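You operate a simulated robot arm through the tools that you are given. There is no shell and no other tool.

The job below is to be done with a simulated robot arm. You get a single attempt, and the scene is never put back.

Task
Top the green pot up to 116 beads of the same colour; the display shows what is in.
Fine: the lever has to be opened; then slide the pot to LOAD and put its lid on; the speed stays as it is.

Only the result counts: the job must be done as asked and must still hold three seconds after the hand-in. Knocking over, shifting, dropping, spilling or breaking anything else fails it. A push-on lid holds only when it is set on centred and level and pressed home; a screw cap is set on level and turned clockwise until tight.

Robot
A 6-joint arm with a fingered hand, fixed in place. Base frame: the origin is at the foot of the arm, x ahead of it, y to its left, z up. Units: m, degrees, N and s.
With the tool pointing down near the work surface it reaches from about 0.32 to 0.82 m from the base axis. Its first joint turns from -166.0 to 166.0 degrees. Payload 4 kg.
The tool frame sits at the grasp point between the pads (the TCP): z along the fingers, y along the line on which they close. The tips reach 0.026 m beyond it. Largest opening 0.132 m; the body of the gripper starts 0.073 m behind the TCP. The gripper is a hand of 5 fingers: y runs from the thumb to the fingers, the wrist lies at [0, 0, -0.239] in the tool frame.
Orientation is that of the tool frame in the base frame, as [roll, pitch, yaw] about the fixed x, y, z axes, in that order (R = Rz(yaw) Ry(pitch) Rx(roll)). With the fingers straight down and closing along the base's y, the tool's x points along the base's -x, its y along +y and its z along -z.

Tools
- The arm moves only by the tool servo_tool. Its argument "targets" is a list of rows, each an object (a shift or turn left out is 0) with "offset": the shift along the tool's x, y, z in m, a list of three; "delta_rot": the turn, a rotation vector about the tool's x, y, z in degrees, a list of three. In form: [{"offset": [x, y, z], "delta_rot": [ax, ay, az]}, ...]. A call has 1 to 20 rows; each row shifts and turns the commanded pose from where the row before left it, along the tool's axes as they then stand. A row lasts 0.2 s, in which the tool goes at most 0.05 m and 8.6 degrees; a call with a longer step from one row to the next is refused whole. A pose out of reach is approached as far as the arm can. The call stops where the force on the tool passes 40 N (or 10 N more than at its start, if that is more) or the arm is blocked; 0.2 s more then pass. In this call time passes only in rows, and 0.2 s behind the last. It gives the time, the measured TCP pose, the force on the tool (base axes), the opening and the grip force at its end, in the units of the frame above (readings bear some noise), with the torque about the TCP (base axes, N m) and any sound that the robot's microphone picked up.
- Cameras (640 x 400 px; columns grow to the right, rows downward): "scene" is fixed at [0.2195, -0.6504, 1.3939]; the picture's right is [0.96, -0.28, 0.00], its down [-0.11, -0.38, -0.92] and it looks along [0.25, 0.88, -0.39] (base axes); focal length 374 px, centre (320, 200). "wrist" rides on the gripper at [0.085, 0.002, -0.097] in the tool frame; the picture's right is [-0.02, 1.00, 0.00], its down [-0.75, -0.02, -0.66] and it looks along [-0.66, -0.01, 0.75] (tool axes); focal length 270 px, centre (320, 200). There is no depth. A picture from a camera that has moved, and an enlarged one, comes with that camera's place and axes in the base frame and with its lens.
- grab_frame(camera): a new picture of that camera. The clock stands still meanwhile.
- move_fingers(finger1, finger2, finger3, finger4, thumb_bend): sets how far each is bent, from 0 (flat) to 100 (curled in); at 30 the hand is open as for a grip, at 70 the pads meet at the TCP. One left out holds its place. A second passes; each finger stops where it meets its share of the squeeze, and holds until it gets a number again. It is the only way to open and close the hand. It gives what a move gives, with no picture; readings hold the bend of each and the force on the fingers (four entries, about 0 where the hand has none), thumb and palm.
- close_up(camera, box): a new picture of the part [left, top, right, bottom] of that camera's present view, enlarged. The clock stands still meanwhile.
- close_job(): hands the job in; it is judged then, once.

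Places have to be worked out from the pictures, the camera data and where the tool is seen. Open the gripper and draw the arm clear of the work before you hand the job in, unless the task says otherwise.

The tools are called after "Call:" as a command line: name --argument value ..., lists and objects as JSON in quotes. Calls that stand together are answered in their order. servo_tool: Moves the arm, as the interface text tells. Its arguments: {"type":"object","properties":{"targets":{"type":"array","items":{"type":"object","properties":{"offset":{"type":"array","items":{"type":"number"}},"delta_rot":{"type":"array","items":{"type":"number"}}}}}},"required":["targets"]} The other tools are called the same way: move_fingers (finger1, finger2, finger3, finger4, thumb_bend) moves the fingers one by one; grab_frame (camera) takes a picture; close_up (camera, box) takes an enlarged picture of a part of a camera's view; close_job () hands the job in.

At the start:

```text
time_s: 0.0
position: [0.413, 0.2356, 1.1434]
ee_rot: [180.0, 0.0, -180.0]
force: [0.1, -0.3, -0.3]
torque: [0.01, 0.03, 0.0]
finger_gap: 0.1319
gripper_force: 0.1
shape: jaw
bend: [30.0, 30.0, 30.0, 30.0, 30.0]
finger forces: [0.0, 0.0, 0.0, 0.0, 0.0, 0.0]
```

scene: 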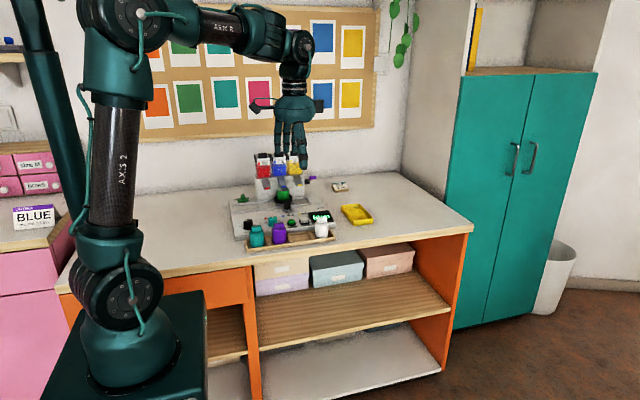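
wrist: 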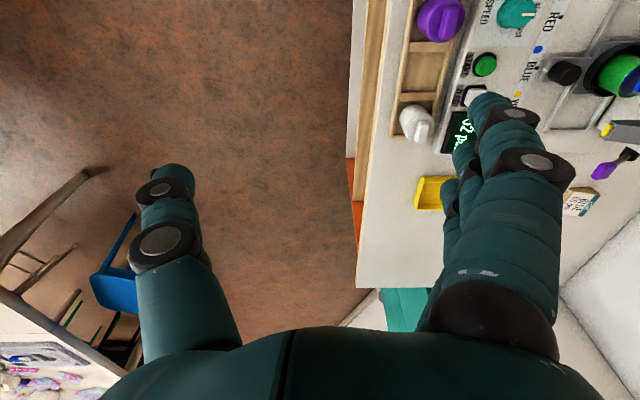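

I'll start by looking closer at the machine on the table in the scene camera.

Call:
close_up --camera "scene" --box '[220, 140, 380, 260]'

Call:
close_up --camera "wrist" --box '[380, 0, 640, 220]'

Call:
close_up --camera "scene" --box '[0, 130, 100, 240]'

```text
3.33 times, centred on (300, 200) of scene
camera zoom: at [0.2195, -0.6504, 1.3939], right [0.96, -0.28, 0.0], down [-0.11, -0.38, -0.92], along [0.25, 0.88, -0.39], focal length 1245 px, centre (387, 200)
```

zoom: 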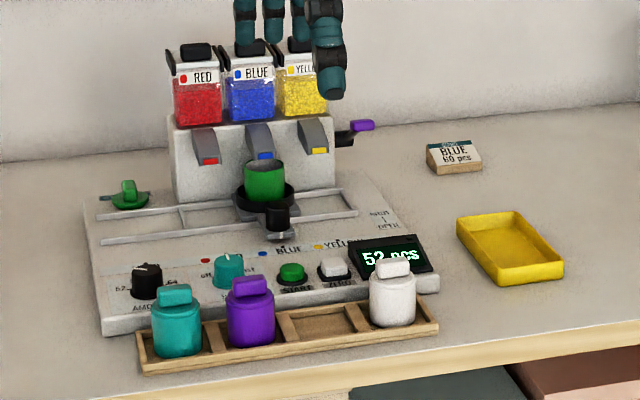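

```text
1.82 times, centred on (510, 110) of wrist
camera zoom: at [0.3292, 0.2367, 1.2387], right [0.02, 1.0, 0.0], down [0.75, -0.02, 0.66], along [0.66, -0.01, -0.75], focal length 491 px, centre (-26, 364)
```

zoom: 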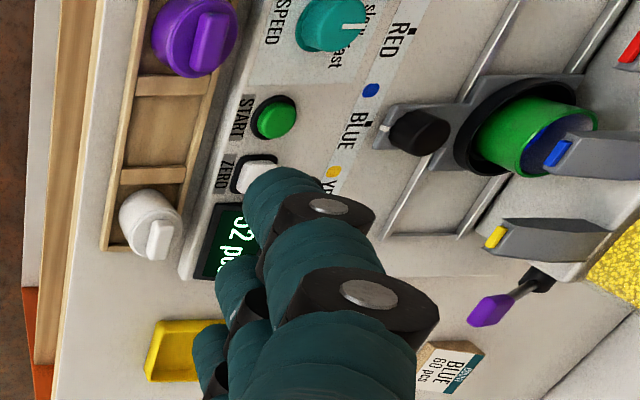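

```text
3.64 times, centred on (50, 185) of scene
camera zoom: at [0.2195, -0.6504, 1.3939], right [0.96, -0.28, 0.0], down [-0.11, -0.38, -0.92], along [0.25, 0.88, -0.39], focal length 1358 px, centre (1302, 254)
```

zoom: 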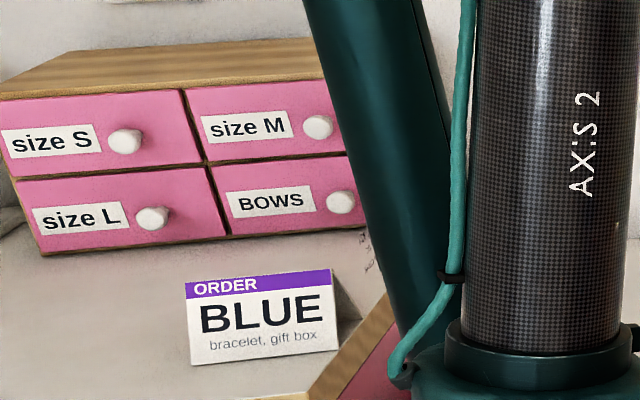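

The display reads 52 pcs and the pot sits under the BLUE chute. I need a better view of the dials, lever and lid, so I'll turn the hand so the wrist camera looks along +y at the machine, in the free space where it is now.

Call:
servo_tool --targets '[{"delta_rot": [0, 0, -8.1818]}, {"delta_rot": [0, 0, -8.1818]}, {"delta_rot": [0, 0, -8.1818]}, {"delta_rot": [0, 0, -8.1818]}, {"delta_rot": [0, 0, -8.1818]}, {"delta_rot": [0, 0, -8.1818]}, {"delta_rot": [0, 0, -8.1818]}, {"delta_rot": [0, 0, -8.1818]}, {"delta_rot": [0, 0, -8.1818]}, {"delta_rot": [0, 0, -8.1818]}, {"delta_rot": [0, 0, -8.1818]}]'

```text
time_s: 2.4
position: [0.4118, 0.2358, 1.1423]
ee_rot: [180.0, 0.0, -89.9]
force: [0.4, 0.1, 0.6]
torque: [-0.02, -0.04, 0.03]
finger_gap: 0.1318
gripper_force: 0.1
shape: jaw
bend: [30.0, 30.0, 30.0, 30.0, 30.0]
finger forces: [0.1, 0.0, 0.1, 0.1, 0.0, 0.1]
```

The hand is now turned; tool x points to base -y. I'll take a wrist and a scene picture.

Call:
grab_frame --camera "wrist"

Call:
grab_frame --camera "scene"

```text
taken
camera wrist: at [0.4122, 0.1505, 1.2391], right [-1.0, 0.02, 0.0], down [0.01, 0.75, 0.66], along [0.01, 0.66, -0.75], focal length 270 px, centre (320, 200)
```

wrist: 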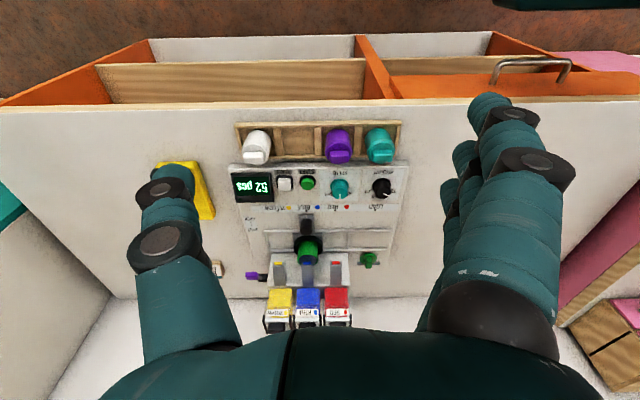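

```text
taken
```

scene: 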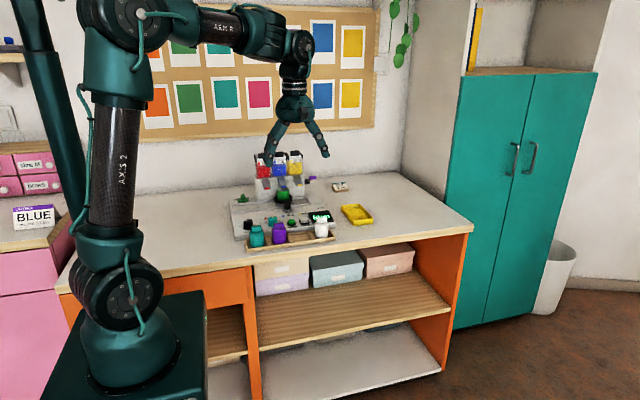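

The whole machine is in view (picture is upside-down). I'll enlarge the machine.

Call:
close_up --camera "wrist" --box '[220, 110, 420, 235]'

Call:
close_up --camera "wrist" --box '[220, 220, 420, 345]'

Call:
close_up --camera "scene" --box '[230, 180, 340, 250]'

Call:
close_up --camera "scene" --box '[240, 145, 350, 215]'

```text
3.20 times, centred on (320, 172) of wrist
camera zoom: at [0.4122, 0.1505, 1.2391], right [-1.0, 0.02, 0.0], down [0.01, 0.75, 0.66], along [0.01, 0.66, -0.75], focal length 865 px, centre (320, 288)
```

zoom: 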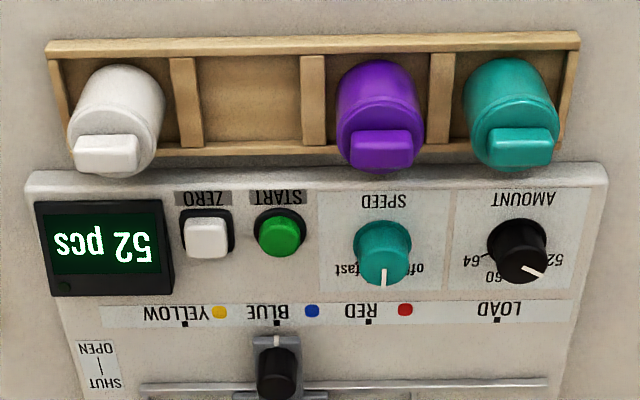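

```text
3.20 times, centred on (320, 282) of wrist
camera zoom: at [0.4122, 0.1505, 1.2391], right [-1.0, 0.02, 0.0], down [0.01, 0.75, 0.66], along [0.01, 0.66, -0.75], focal length 865 px, centre (320, -64)
```

zoom: 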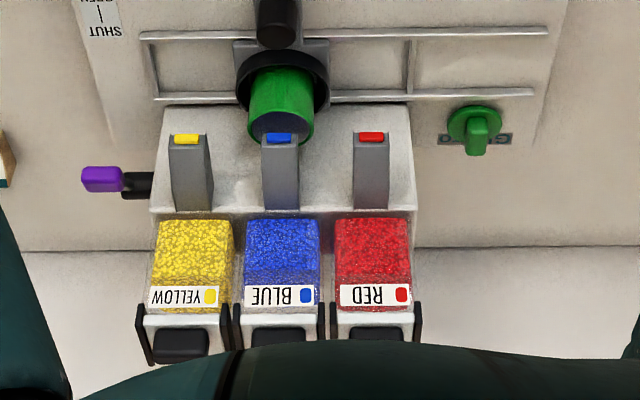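

```text
5.71 times, centred on (285, 215) of scene
camera zoom: at [0.2195, -0.6504, 1.3939], right [0.96, -0.28, 0.0], down [-0.11, -0.38, -0.92], along [0.25, 0.88, -0.39], focal length 2134 px, centre (520, 114)
```

zoom: 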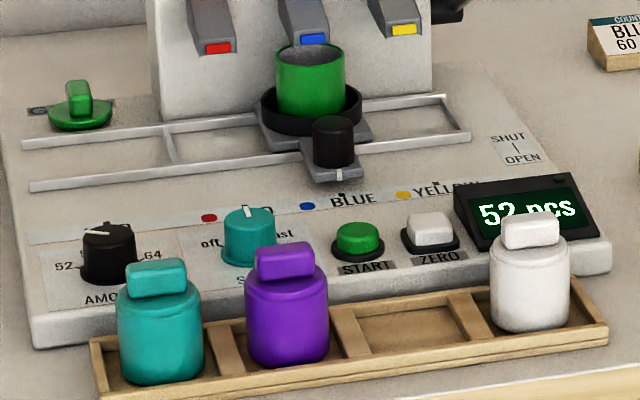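

```text
5.71 times, centred on (295, 180) of scene
camera zoom: at [0.2195, -0.6504, 1.3939], right [0.96, -0.28, 0.0], down [-0.11, -0.38, -0.92], along [0.25, 0.88, -0.39], focal length 2134 px, centre (463, 314)
```

zoom: 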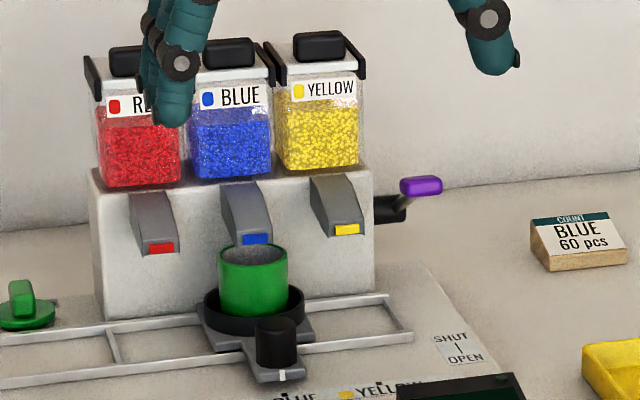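

The machine: AMOUNT dial (52 / 60 / 64 labels), SPEED, START, ZERO, carriage with pot at BLUE, LOAD at the left end, lever with SHUT/OPEN at the right, green lid at the left. I'll bring the wrist camera nearer to read the dial exactly.

Call:
servo_tool --targets '[{"offset": [-0.0188, -0.0016, 0.0284]}, {"offset": [-0.0188, -0.0016, 0.0284]}, {"offset": [-0.0188, -0.0016, 0.0284]}, {"offset": [-0.0188, -0.0016, 0.0284]}, {"offset": [-0.0188, -0.0016, 0.0284]}]'

Call:
grab_frame --camera "wrist"

Call:
grab_frame --camera "scene"

```text
time_s: 3.6
position: [0.4213, 0.3308, 1.0006]
ee_rot: [-180.0, 0.0, -90.1]
force: [-0.1, -0.4, -0.3]
torque: [0.0, -0.02, 0.0]
finger_gap: 0.1319
gripper_force: 0.0
shape: jaw
bend: [30.0, 30.0, 30.0, 30.0, 30.0]
finger forces: [0.0, 0.1, 0.1, 0.0, 0.0, 0.1]
```

```text
taken
camera wrist: at [0.4206, 0.2443, 1.0961], right [-1.0, 0.02, 0.0], down [0.02, 0.75, 0.66], along [0.01, 0.66, -0.75], focal length 270 px, centre (320, 200)
```

wrist: 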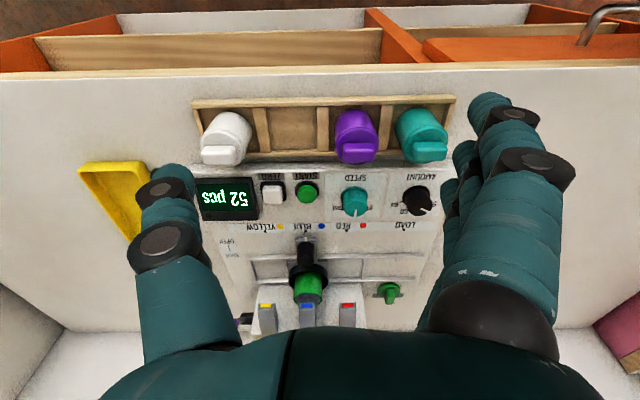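

```text
taken
```

scene: 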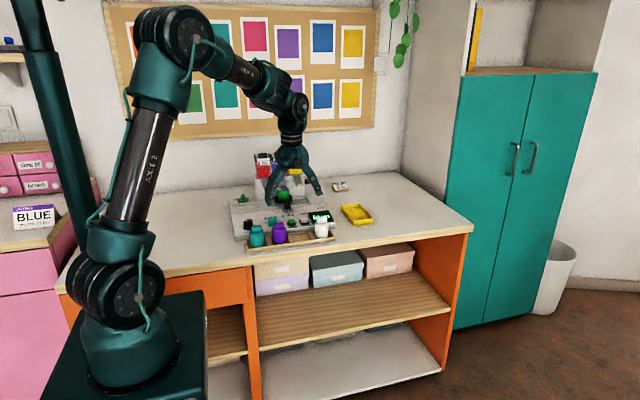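

Now I'll enlarge the dials, the pot and the lid from here.

Call:
close_up --camera "wrist" --box '[330, 160, 450, 235]'

Call:
close_up --camera "wrist" --box '[270, 230, 430, 330]'

Call:
close_up --camera "wrist" --box '[190, 160, 350, 260]'

```text
5.33 times, centred on (390, 198) of wrist
camera zoom: at [0.4206, 0.2443, 1.0961], right [-1.0, 0.02, 0.0], down [0.02, 0.75, 0.66], along [0.01, 0.66, -0.75], focal length 1442 px, centre (-53, 213)
```

zoom: 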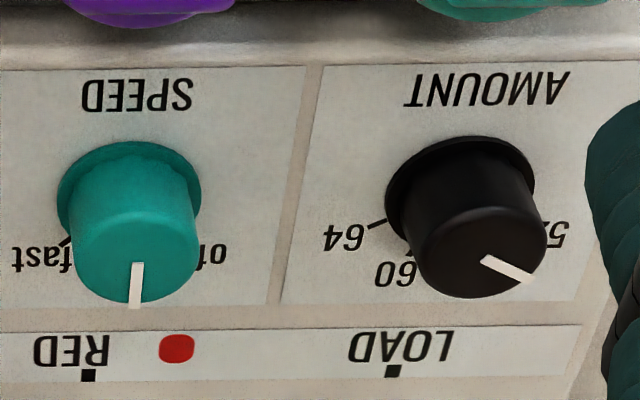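

```text
4.00 times, centred on (350, 280) of wrist
camera zoom: at [0.4206, 0.2443, 1.0961], right [-1.0, 0.02, 0.0], down [0.02, 0.75, 0.66], along [0.01, 0.66, -0.75], focal length 1081 px, centre (200, -120)
```

zoom: 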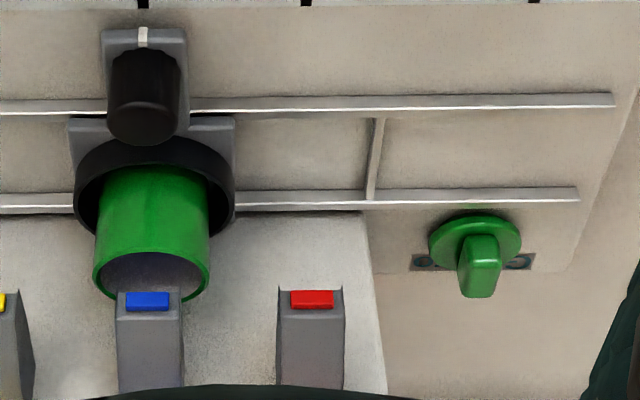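

```text
4.00 times, centred on (270, 210) of wrist
camera zoom: at [0.4206, 0.2443, 1.0961], right [-1.0, 0.02, 0.0], down [0.02, 0.75, 0.66], along [0.01, 0.66, -0.75], focal length 1081 px, centre (520, 160)
```

zoom: 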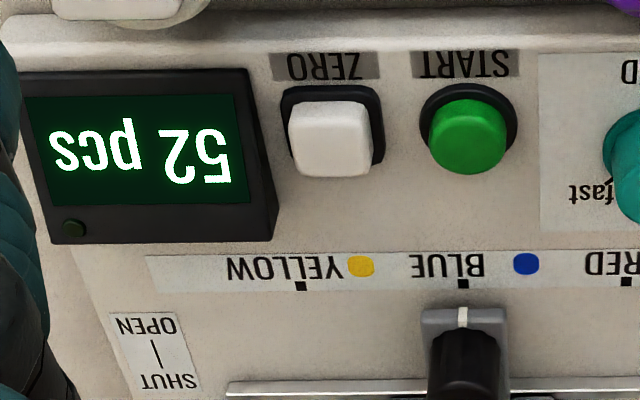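

The AMOUNT pointer stands at 52 (about 60° counter-clockwise of straight ahead), 64 is at about +60°; 52 + 64 = 116, so one run of 64 is needed. Before touching anything I'll study the hand's shape in the scene camera.

Call:
close_up --camera "scene" --box '[240, 110, 350, 210]'

Call:
move_fingers --finger1 100 --finger2 30 --finger3 100 --finger4 100 --thumb_bend 30

Call:
grab_frame --camera "wrist"

Call:
close_up --camera "scene" --box '[240, 110, 350, 210]'

```text
4.00 times, centred on (295, 160) of scene
camera zoom: at [0.2195, -0.6504, 1.3939], right [0.96, -0.28, 0.0], down [-0.11, -0.38, -0.92], along [0.25, 0.88, -0.39], focal length 1494 px, centre (420, 360)
```

zoom: 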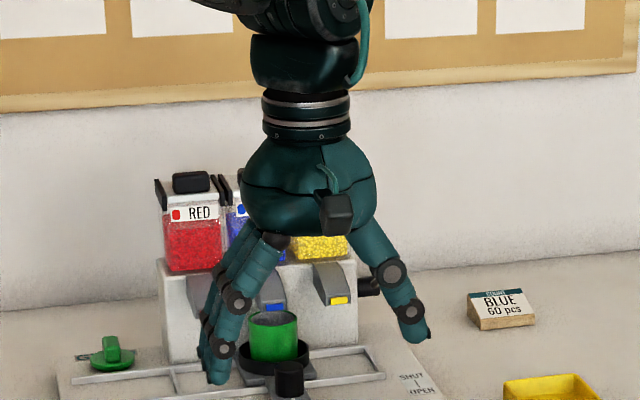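

```text
time_s: 4.6
position: [0.4216, 0.3286, 1.0005]
ee_rot: [180.0, 0.1, -90.0]
force: [-0.5, 0.0, 0.2]
torque: [-0.02, -0.02, 0.02]
finger_gap: 0.0648
gripper_force: 0.2
shape: fingers
bend: [100.0, 30.0, 100.0, 100.0, 30.0]
finger forces: [0.0, 0.0, 0.0, 0.1, 0.1, 0.0]
```

```text
taken
camera wrist: at [0.4207, 0.2443, 1.0962], right [-1.0, 0.02, 0.0], down [0.02, 0.75, 0.66], along [0.01, 0.66, -0.75], focal length 270 px, centre (320, 200)
```

wrist: 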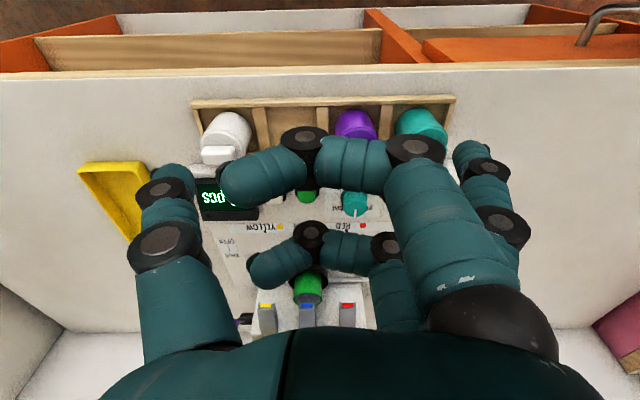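

```text
4.00 times, centred on (295, 160) of scene
camera zoom: at [0.2195, -0.6504, 1.3939], right [0.96, -0.28, 0.0], down [-0.11, -0.38, -0.92], along [0.25, 0.88, -0.39], focal length 1494 px, centre (420, 360)
```

zoom: 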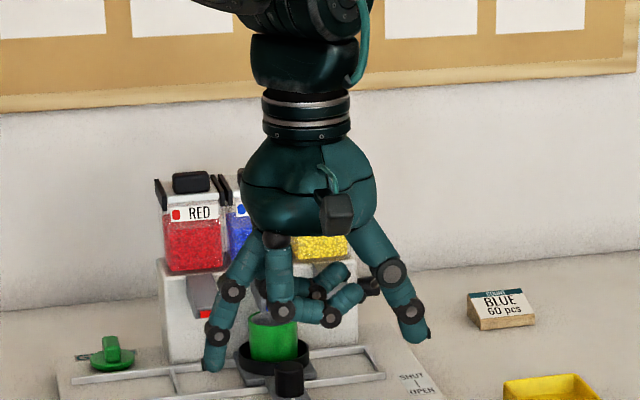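

Fingers lie in a row along tool x, finger1 nearest the wrist camera; the curled ones rise toward the palm. I'll try a 2-finger-plus-thumb pinch shape with fingers 1 and 4 flat to see the clearances.

Call:
move_fingers --finger1 0 --finger2 60 --finger3 60 --finger4 0 --thumb_bend 60

Call:
grab_frame --camera "wrist"

Call:
close_up --camera "scene" --box '[240, 110, 350, 210]'

```text
time_s: 5.6
position: [0.4217, 0.3286, 1.0008]
ee_rot: [180.0, 0.0, -89.8]
force: [-0.1, 0.4, 0.1]
torque: [0.0, 0.03, 0.0]
finger_gap: 0.121
gripper_force: 0.0
shape: fingers
bend: [0.0, 60.0, 60.0, 0.0, 60.0]
finger forces: [0.0, 0.0, 0.0, 0.0, 0.0, 0.0]
```

```text
taken
camera wrist: at [0.4207, 0.2443, 1.0962], right [-1.0, 0.02, 0.0], down [0.02, 0.75, 0.66], along [0.01, 0.66, -0.75], focal length 270 px, centre (320, 200)
```

wrist: 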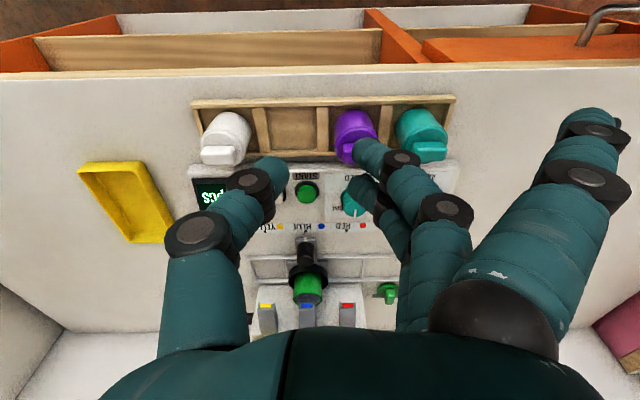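

```text
4.00 times, centred on (295, 160) of scene
camera zoom: at [0.2195, -0.6504, 1.3939], right [0.96, -0.28, 0.0], down [-0.11, -0.38, -0.92], along [0.25, 0.88, -0.39], focal length 1494 px, centre (420, 360)
```

zoom: 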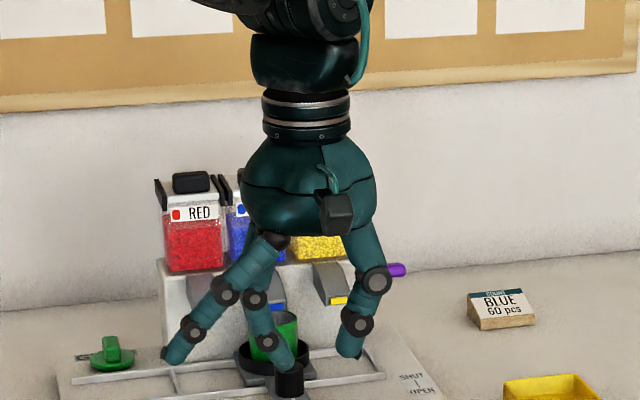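

The pinch tips sit at tool x≈±0.012 (fingers 2/3), thumb at x≈0; flat fingers stick out to the side. I'll move over the AMOUNT dial area, still above the bottles, for a closer calibration view.

Call:
servo_tool --targets '[{"offset": [-0.009, 0.028, 0.0125]}, {"offset": [-0.009, 0.028, 0.0125]}, {"offset": [-0.009, 0.028, 0.0125]}, {"offset": [-0.009, 0.028, 0.0125]}]'

Call:
grab_frame --camera "wrist"

Call:
close_up --camera "wrist" --box '[200, 100, 440, 250]'

Call:
close_up --camera "scene" --box '[220, 130, 330, 260]'

```text
time_s: 6.6
position: [0.3099, 0.3637, 0.9508]
ee_rot: [-179.9, 0.0, -90.1]
force: [-1.1, 0.1, -0.6]
torque: [-0.01, 0.01, -0.01]
finger_gap: 0.1206
gripper_force: 0.1
shape: fingers
bend: [0.0, 60.0, 60.0, 0.0, 60.0]
finger forces: [0.1, 0.1, 0.0, 0.0, 0.1, 0.0]
```

```text
taken
camera wrist: at [0.3081, 0.2802, 1.0465], right [-1.0, 0.02, 0.0], down [0.02, 0.75, 0.66], along [0.01, 0.66, -0.75], focal length 270 px, centre (320, 200)
```

wrist: 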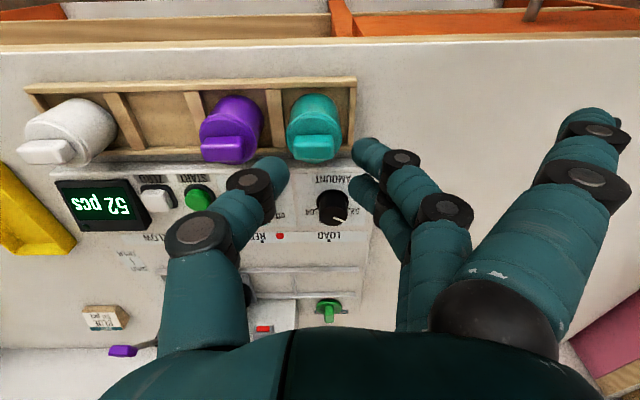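

```text
2.67 times, centred on (320, 175) of wrist
camera zoom: at [0.3081, 0.2802, 1.0465], right [-1.0, 0.02, 0.0], down [0.02, 0.75, 0.66], along [0.01, 0.66, -0.75], focal length 721 px, centre (320, 267)
```

zoom: 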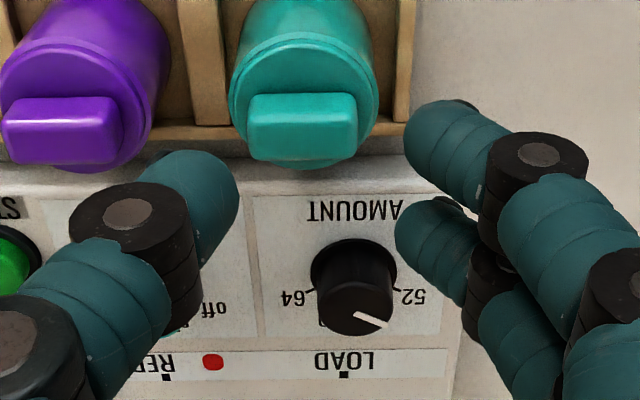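

```text
3.08 times, centred on (275, 195) of scene
camera zoom: at [0.2195, -0.6504, 1.3939], right [0.96, -0.28, 0.0], down [-0.11, -0.38, -0.92], along [0.25, 0.88, -0.39], focal length 1149 px, centre (458, 215)
```

zoom: 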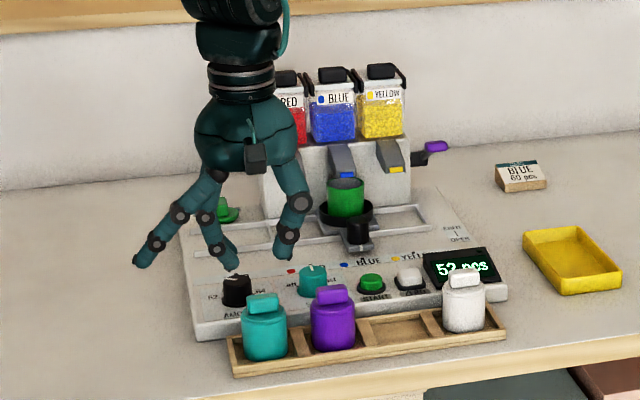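

From three wrist views the panel top is at z≈0.825, AMOUNT knob centre ≈(0.298, 0.477), marks row y≈0.543 with LOAD at x≈0.303 and BLUE at x≈0.448. Next I'll check the bead colour in the pot and the lever; I rise and move toward the pot for that.

Call:
servo_tool --targets '[{"offset": [0, 0, -0.03]}, {"offset": [-0.02, -0.03, -0.02]}, {"offset": [-0.028, -0.03, 0]}, {"offset": [-0.028, -0.03, 0]}, {"offset": [-0.028, -0.03, 0]}, {"offset": [-0.028, -0.018, 0]}]'

Call:
move_fingers --finger1 10 --finger2 10 --finger3 10 --finger4 10 --thumb_bend 10

Call:
grab_frame --camera "wrist"

Call:
grab_frame --camera "scene"

```text
time_s: 8.0
position: [0.4477, 0.4969, 1.0027]
ee_rot: [180.0, -0.1, -90.1]
force: [-0.5, -0.4, 0.8]
torque: [-0.03, -0.01, -0.02]
finger_gap: 0.121
gripper_force: 0.0
shape: fingers
bend: [0.0, 60.0, 60.0, 0.0, 60.0]
finger forces: [0.1, 0.1, 0.1, 0.1, 0.1, 0.0]
```

```text
time_s: 9.0
position: [0.4472, 0.4965, 1.0001]
ee_rot: [-180.0, 0.0, -89.9]
force: [0.9, -0.5, -0.6]
torque: [-0.03, 0.04, 0.02]
finger_gap: 0.1715
gripper_force: 0.0
shape: fingers
bend: [10.0, 10.0, 10.0, 10.0, 11.0]
finger forces: [0.0, 0.1, 0.0, 0.1, 0.0, 0.1]
```

```text
taken
camera wrist: at [0.4459, 0.4124, 1.0973], right [-1.0, 0.02, 0.0], down [0.02, 0.75, 0.66], along [0.01, 0.66, -0.75], focal length 270 px, centre (320, 200)
```

wrist: 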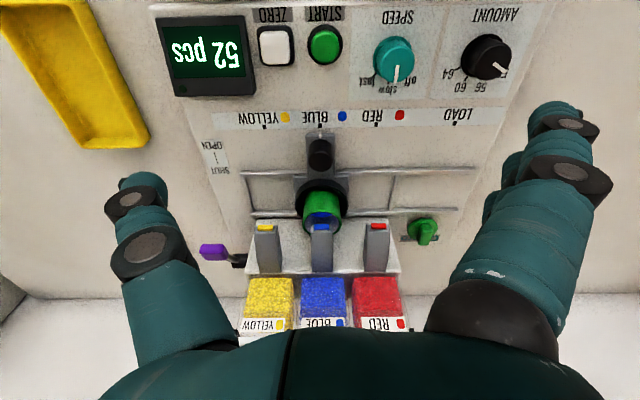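

```text
taken
```

scene: 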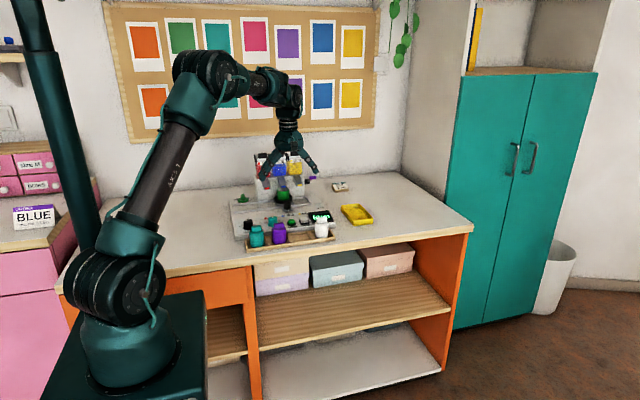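

Great overview. I'll enlarge the pot interior, the lever, the dials and the lid.

Call:
close_up --camera "wrist" --box '[270, 120, 370, 260]'

Call:
close_up --camera "wrist" --box '[180, 120, 280, 290]'

Call:
close_up --camera "wrist" --box '[370, 0, 530, 130]'

Call:
close_up --camera "wrist" --box '[350, 140, 490, 270]'

```text
2.86 times, centred on (320, 190) of wrist
camera zoom: at [0.4459, 0.4124, 1.0973], right [-1.0, 0.02, 0.0], down [0.02, 0.75, 0.66], along [0.01, 0.66, -0.75], focal length 772 px, centre (320, 229)
```

zoom: 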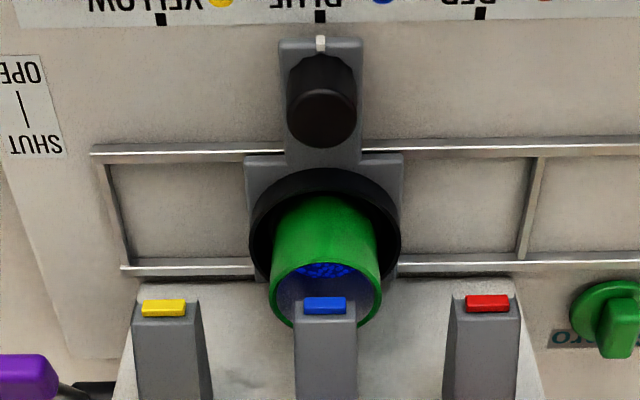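

```text
2.35 times, centred on (230, 205) of wrist
camera zoom: at [0.4459, 0.4124, 1.0973], right [-1.0, 0.02, 0.0], down [0.02, 0.75, 0.66], along [0.01, 0.66, -0.75], focal length 636 px, centre (532, 188)
```

zoom: 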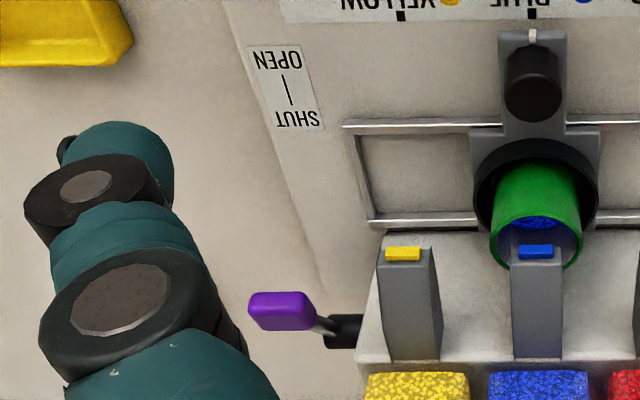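

```text
3.08 times, centred on (450, 65) of wrist
camera zoom: at [0.4459, 0.4124, 1.0973], right [-1.0, 0.02, 0.0], down [0.02, 0.75, 0.66], along [0.01, 0.66, -0.75], focal length 832 px, centre (-80, 615)
```

zoom: 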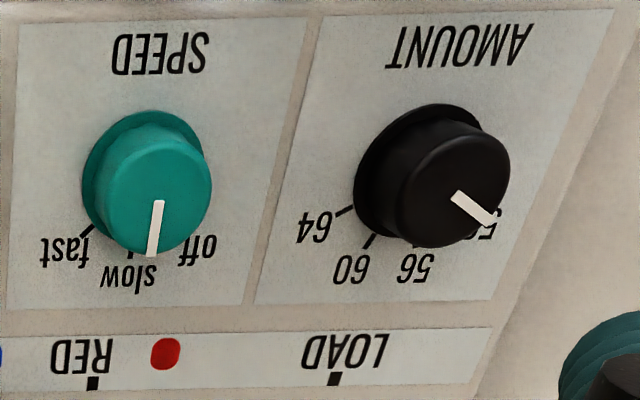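

```text
3.08 times, centred on (420, 205) of wrist
camera zoom: at [0.4459, 0.4124, 1.0973], right [-1.0, 0.02, 0.0], down [0.02, 0.75, 0.66], along [0.01, 0.66, -0.75], focal length 832 px, centre (12, 185)
```

zoom: 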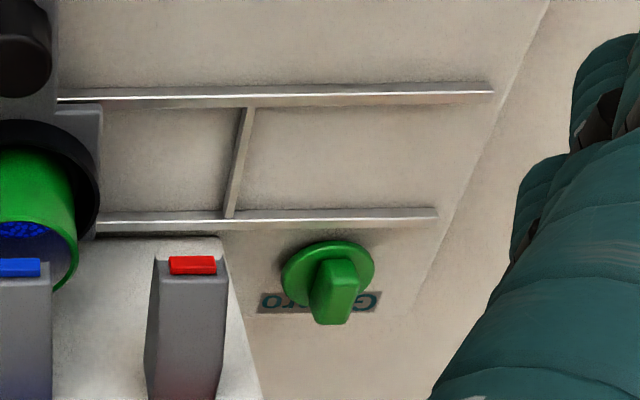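

The beads in the pot are blue, AMOUNT is at 52 with stops 52/56/60/64 spaced 40°, SPEED is slow. For the lever I want a lower, closer frontal view, so I'll shift right and down, staying in front of the hoppers.

Call:
servo_tool --targets '[{"offset": [-0.002, -0.026, 0.0175]}, {"offset": [-0.002, -0.026, 0.0175]}, {"offset": [-0.002, -0.026, 0.0175]}, {"offset": [-0.002, -0.026, 0.0175]}]'

Call:
grab_frame --camera "wrist"

Call:
close_up --camera "wrist" --box '[270, 190, 410, 330]'

Call:
close_up --camera "scene" --box '[270, 140, 350, 230]'

```text
time_s: 10.0
position: [0.5526, 0.5054, 0.9329]
ee_rot: [-180.0, 0.0, -89.9]
force: [0.0, 0.2, 0.4]
torque: [-0.01, 0.0, 0.01]
finger_gap: 0.1715
gripper_force: 0.0
shape: fingers
bend: [10.0, 10.0, 10.0, 10.0, 11.0]
finger forces: [0.0, 0.0, 0.1, 0.1, 0.0, 0.0]
```

```text
taken
camera wrist: at [0.5506, 0.4207, 1.0277], right [-1.0, 0.02, 0.0], down [0.02, 0.75, 0.66], along [0.01, 0.66, -0.75], focal length 270 px, centre (320, 200)
```

wrist: 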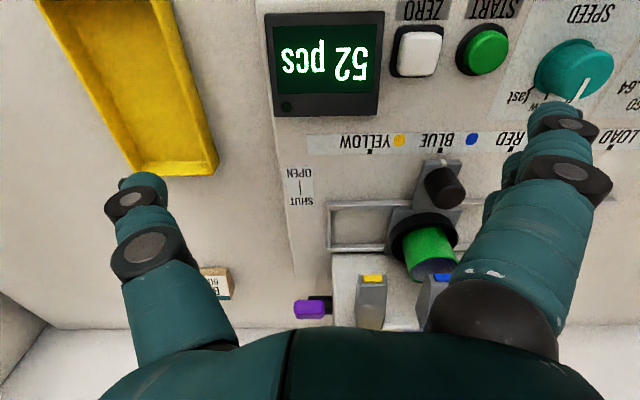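

```text
2.86 times, centred on (340, 260) of wrist
camera zoom: at [0.5506, 0.4207, 1.0277], right [-1.0, 0.02, 0.0], down [0.02, 0.75, 0.66], along [0.01, 0.66, -0.75], focal length 772 px, centre (263, 29)
```

zoom: 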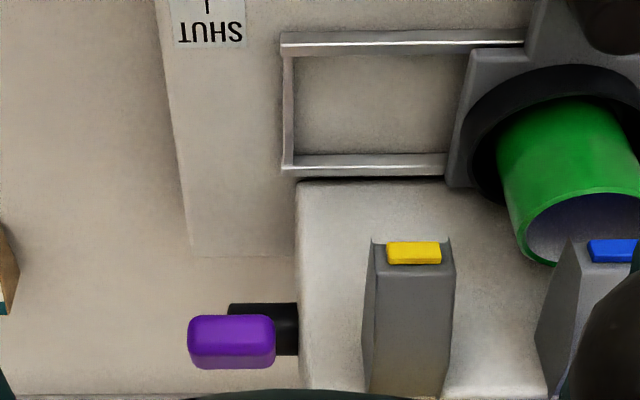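

```text
4.44 times, centred on (310, 185) of scene
camera zoom: at [0.2195, -0.6504, 1.3939], right [0.96, -0.28, 0.0], down [-0.11, -0.38, -0.92], along [0.25, 0.88, -0.39], focal length 1660 px, centre (364, 267)
```

zoom: 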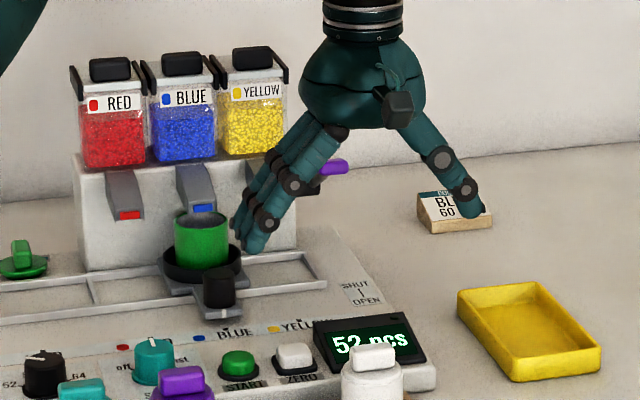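

The lever turns about the x axis: hub near (0.568, 0.709, 0.879), purple handle near (0.564, 0.640, 0.918), pointing up-forward (SHUT); OPEN must be down. First the AMOUNT dial: I rise and go above the knob at about (0.298, 0.478).

Call:
servo_tool --targets '[{"offset": [0, 0, -0.034]}, {"offset": [0, 0, -0.034]}, {"offset": [0.0045, 0.0424, 0]}, {"offset": [0.0045, 0.0424, 0]}, {"offset": [0.0045, 0.0424, 0]}, {"offset": [0.0045, 0.0424, 0]}, {"offset": [0.0045, 0.0424, 0]}, {"offset": [0.0045, 0.0424, 0]}]'

Call:
move_fingers --finger1 50 --finger2 56 --finger3 56 --finger4 50 --thumb_bend 56

Call:
servo_tool --targets '[{"delta_rot": [0, 0, -7.5]}, {"delta_rot": [0, 0, -7.5]}, {"delta_rot": [0, 0, -7.5]}, {"delta_rot": [0, 0, -7.5]}, {"offset": [0, 0, 0.03]}, {"offset": [0, 0, 0.03]}]'

Call:
grab_frame --camera "wrist"

Call:
grab_frame --camera "scene"

```text
time_s: 11.8
position: [0.2976, 0.4771, 0.9974]
ee_rot: [179.9, 0.0, -90.1]
force: [0.1, 0.6, -0.7]
torque: [0.01, -0.02, -0.01]
finger_gap: 0.1714
gripper_force: 0.0
shape: fingers
bend: [10.0, 10.0, 10.0, 10.0, 10.0]
finger forces: [0.1, 0.1, 0.1, 0.1, 0.0, 0.0]
```

```text
time_s: 12.8
position: [0.2978, 0.4778, 0.9984]
ee_rot: [-180.0, 0.0, -90.0]
force: [-0.1, -0.1, -0.2]
torque: [-0.02, 0.0, 0.01]
finger_gap: 0.0662
gripper_force: 0.1
shape: fingers
bend: [50.0, 56.0, 56.0, 50.0, 56.0]
finger forces: [0.0, 0.0, 0.0, 0.0, 0.0, 0.1]
```

```text
time_s: 14.2
position: [0.2954, 0.4788, 0.9389]
ee_rot: [180.0, 0.1, -60.0]
force: [0.1, 0.6, 0.0]
torque: [-0.02, -0.01, -0.02]
finger_gap: 0.0666
gripper_force: 0.1
shape: fingers
bend: [50.0, 56.0, 56.0, 50.0, 56.0]
finger forces: [0.0, 0.0, 0.0, 0.0, 0.1, 0.1]
```

```text
taken
camera wrist: at [0.3375, 0.4039, 1.0351], right [-0.88, -0.48, 0.0], down [-0.36, 0.66, 0.66], along [-0.32, 0.58, -0.75], focal length 270 px, centre (320, 200)
```

wrist: 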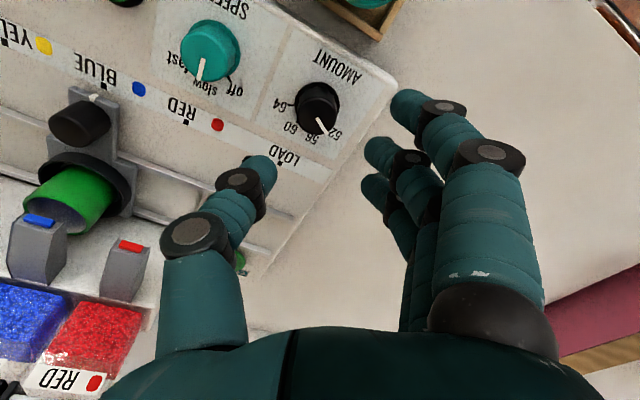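

```text
taken
```

scene: 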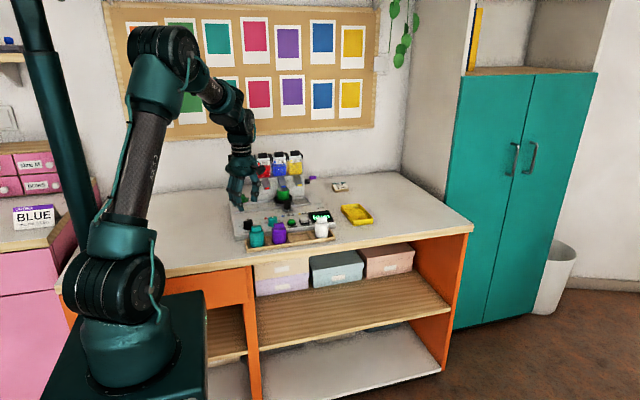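

The knob lies right under the grasp point (picture column 318, as predicted). I'll descend most of the way and look again.

Call:
servo_tool --targets '[{"offset": [0, 0, 0.02]}, {"offset": [0, 0, 0.02]}, {"offset": [0, 0, 0.012]}]'

Call:
grab_frame --camera "wrist"

Call:
close_up --camera "scene" --box '[210, 170, 310, 260]'

```text
time_s: 15.0
position: [0.2967, 0.4763, 0.8857]
ee_rot: [180.0, 0.0, -60.0]
force: [0.5, 0.2, 0.8]
torque: [0.01, 0.04, 0.01]
finger_gap: 0.0664
gripper_force: 0.0
shape: fingers
bend: [50.0, 56.0, 56.0, 50.0, 56.0]
finger forces: [0.0, 0.0, 0.0, 0.0, 0.0, 0.1]
```

```text
taken
camera wrist: at [0.338, 0.4034, 0.9825], right [-0.88, -0.48, 0.0], down [-0.36, 0.66, 0.66], along [-0.32, 0.58, -0.75], focal length 270 px, centre (320, 200)
```

wrist: 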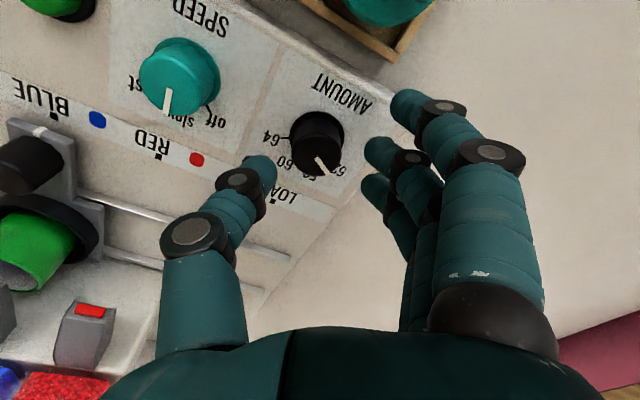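

```text
4.44 times, centred on (260, 215) of scene
camera zoom: at [0.2195, -0.6504, 1.3939], right [0.96, -0.28, 0.0], down [-0.11, -0.38, -0.92], along [0.25, 0.88, -0.39], focal length 1660 px, centre (587, 133)
```

zoom: 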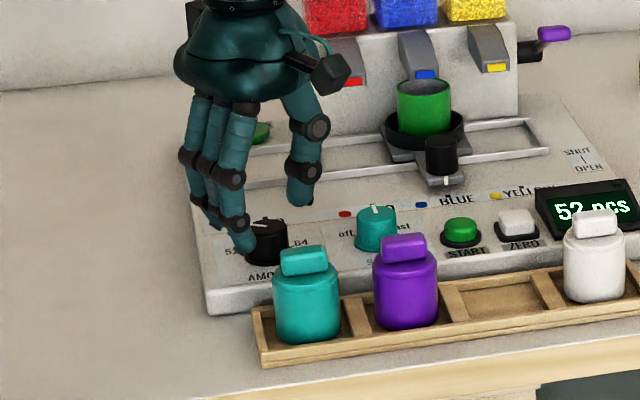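

Thumb and fingers straddle the knob centred. I'll go down in small steps while watching the force.

Call:
servo_tool --targets '[{"offset": [0, 0, 0.008]}, {"offset": [0, 0, 0.006]}, {"offset": [0, 0, 0.004]}, {"offset": [0, 0, 0.004]}]'

Call:
grab_frame --camera "wrist"

Call:
close_up --camera "scene" --box '[230, 190, 290, 240]'

```text
time_s: 16.0
position: [0.2974, 0.4786, 0.8646]
ee_rot: [-180.0, -0.1, -60.0]
force: [1.2, -0.1, -0.4]
torque: [0.02, -0.02, 0.01]
finger_gap: 0.0668
gripper_force: 0.0
shape: fingers
bend: [50.0, 56.0, 56.0, 50.0, 56.0]
finger forces: [0.0, 0.1, 0.0, 0.0, 0.1, 0.0]
```

```text
taken
camera wrist: at [0.3381, 0.4035, 0.9606], right [-0.88, -0.48, 0.0], down [-0.36, 0.66, 0.66], along [-0.32, 0.58, -0.75], focal length 270 px, centre (320, 200)
```

wrist: 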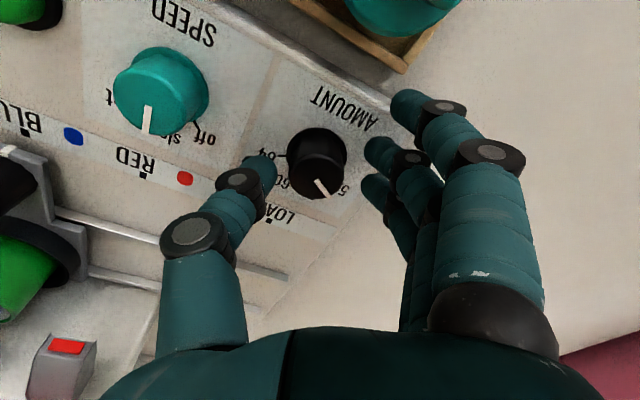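

```text
8.00 times, centred on (260, 215) of scene
camera zoom: at [0.2195, -0.6504, 1.3939], right [0.96, -0.28, 0.0], down [-0.11, -0.38, -0.92], along [0.25, 0.88, -0.39], focal length 2988 px, centre (800, 80)
```

zoom: 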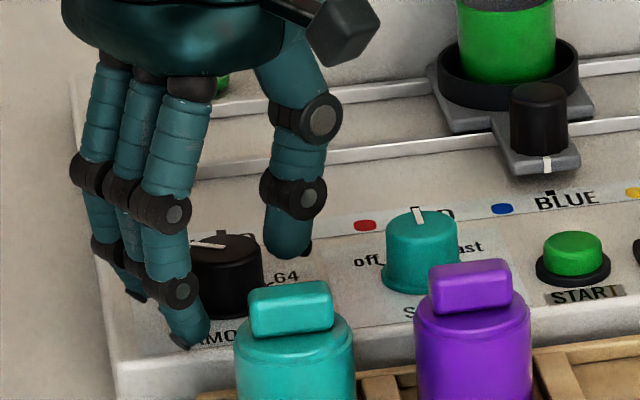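

No contact yet; the tips overlap the knob by about 8 mm. I'll go down another 8 mm in 2 mm steps.

Call:
servo_tool --targets '[{"offset": [0, 0, 0.002]}, {"offset": [0, 0, 0.002]}, {"offset": [0, 0, 0.002]}, {"offset": [0, 0, 0.002]}]'

Call:
close_up --camera "wrist" --box '[220, 80, 420, 240]'

```text
time_s: 17.0
position: [0.2973, 0.4764, 0.8555]
ee_rot: [180.0, 0.0, -60.0]
force: [0.2, 0.2, 0.4]
torque: [-0.04, 0.02, 0.01]
finger_gap: 0.0664
gripper_force: 0.0
shape: fingers
bend: [50.0, 56.0, 56.0, 50.0, 56.0]
finger forces: [0.0, 0.1, 0.0, 0.1, 0.0, 0.1]
```

```text
2.50 times, centred on (320, 160) of wrist
camera zoom: at [0.3384, 0.4036, 0.9527], right [-0.88, -0.48, 0.0], down [-0.36, 0.66, 0.66], along [-0.32, 0.58, -0.75], focal length 676 px, centre (320, 300)
```

zoom: 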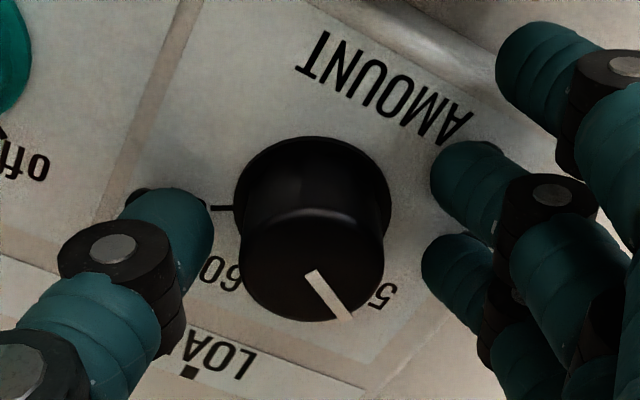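

The knob is ~2 mm toward the thumb from the grasp centre. I'll shift by that and close thumb plus fingers 2 and 3 on it.

Call:
servo_tool --targets '[{"offset": [0.0015, -0.0018, 0.001]}]'

Call:
move_fingers --finger2 70 --finger3 70 --thumb_bend 70

Call:
close_up --camera "wrist" --box '[220, 80, 420, 240]'

```text
time_s: 17.4
position: [0.2998, 0.4763, 0.8564]
ee_rot: [180.0, -0.1, -60.1]
force: [0.3, -0.6, -0.2]
torque: [0.0, -0.01, 0.0]
finger_gap: 0.0667
gripper_force: 0.1
shape: fingers
bend: [50.0, 56.0, 56.0, 50.0, 56.0]
finger forces: [0.0, 0.0, 0.1, 0.0, 0.1, 0.0]
```

```text
time_s: 18.4
position: [0.2997, 0.4765, 0.8555]
ee_rot: [-179.9, -0.1, -60.0]
force: [2.0, 0.7, -6.0]
torque: [0.03, 0.01, 0.02]
finger_gap: 0.0569
gripper_force: 8.4
shape: fingers
bend: [50.0, 65.0, 63.0, 50.0, 65.0]
finger forces: [0.0, 3.1, 4.8, 0.1, 9.6, 0.0]
```

```text
2.50 times, centred on (320, 160) of wrist
camera zoom: at [0.3407, 0.4033, 0.9519], right [-0.88, -0.48, 0.0], down [-0.36, 0.66, 0.66], along [-0.32, 0.58, -0.75], focal length 676 px, centre (320, 300)
```

zoom: 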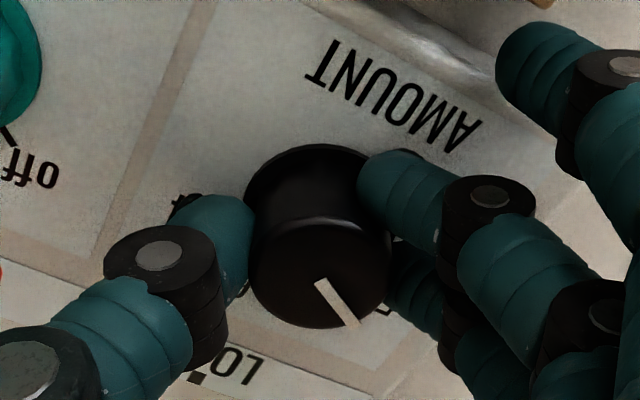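

Gripped (≈9 N). Now I turn clockwise: first 40° in small steps, then check.

Call:
servo_tool --targets '[{"delta_rot": [0, 0, 5]}, {"delta_rot": [0, 0, 5]}, {"delta_rot": [0, 0, 5]}, {"delta_rot": [0, 0, 5]}, {"delta_rot": [0, 0, 5]}, {"delta_rot": [0, 0, 5]}, {"delta_rot": [0, 0, 5]}, {"delta_rot": [0, 0, 5]}]'

Call:
close_up --camera "wrist" --box '[220, 80, 420, 240]'

```text
time_s: 20.2
position: [0.2995, 0.4772, 0.8561]
ee_rot: [-180.0, 0.0, -100.2]
force: [-5.8, -5.4, -2.7]
torque: [-0.15, 0.21, 0.02]
finger_gap: 0.0563
gripper_force: 9.9
shape: fingers
bend: [50.0, 65.0, 63.0, 50.0, 66.0]
finger forces: [0.0, 6.4, 5.7, 0.1, 7.2, 0.1]
```

```text
2.50 times, centred on (320, 160) of wrist
camera zoom: at [0.2828, 0.3945, 0.9516], right [-0.98, 0.2, 0.0], down [0.15, 0.74, 0.66], along [0.13, 0.65, -0.75], focal length 676 px, centre (320, 300)
```

zoom: 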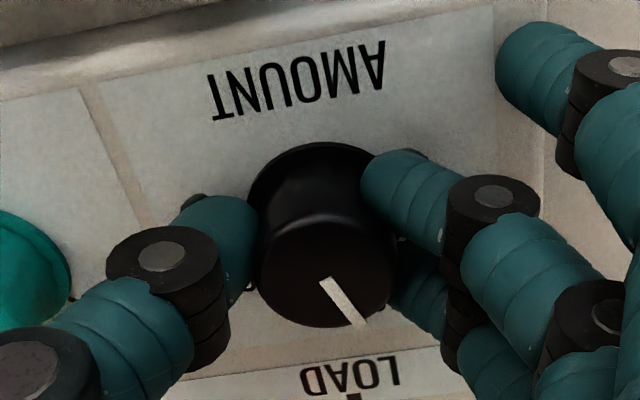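

The knob turned together with the hand (now about 56). I'll continue 80° more.

Call:
servo_tool --targets '[{"delta_rot": [0, 0, 5]}, {"delta_rot": [0, 0, 5]}, {"delta_rot": [0, 0, 5]}, {"delta_rot": [0, 0, 5]}, {"delta_rot": [0, 0, 5]}, {"delta_rot": [0, 0, 5]}, {"delta_rot": [0, 0, 5]}, {"delta_rot": [0, 0, 5]}, {"delta_rot": [0, 0, 5]}, {"delta_rot": [0, 0, 5]}, {"delta_rot": [0, 0, 5]}, {"delta_rot": [0, 0, 5]}, {"delta_rot": [0, 0, 5]}, {"delta_rot": [0, 0, 5]}, {"delta_rot": [0, 0, 5]}, {"delta_rot": [0, 0, 5]}]'

Call:
close_up --camera "wrist" --box '[220, 80, 420, 240]'

Call:
close_up --camera "scene" --box '[220, 180, 340, 260]'

```text
time_s: 23.6
position: [0.299, 0.4781, 0.8558]
ee_rot: [-179.8, 0.0, 179.9]
force: [-17.9, 0.6, 1.8]
torque: [0.07, 0.4, 0.33]
finger_gap: 0.0552
gripper_force: 15.1
shape: fingers
bend: [50.0, 65.0, 64.0, 50.0, 67.0]
finger forces: [0.0, 17.0, 4.0, 0.0, 9.8, 0.1]
```

```text
2.50 times, centred on (320, 160) of wrist
camera zoom: at [0.2149, 0.4795, 0.9518], right [0.02, 1.0, 0.0], down [0.75, -0.02, 0.66], along [0.66, -0.01, -0.75], focal length 676 px, centre (320, 300)
```

zoom: 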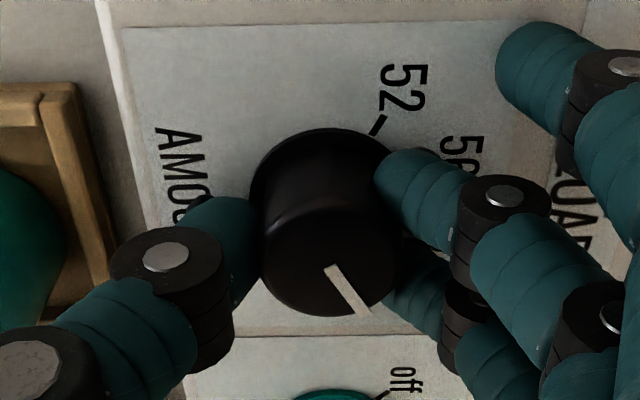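

```text
5.00 times, centred on (280, 220) of scene
camera zoom: at [0.2195, -0.6504, 1.3939], right [0.96, -0.28, 0.0], down [-0.11, -0.38, -0.92], along [0.25, 0.88, -0.39], focal length 1867 px, centre (520, 100)
```

zoom: 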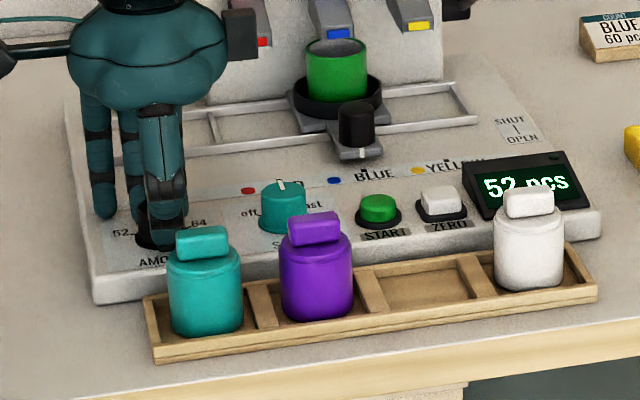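

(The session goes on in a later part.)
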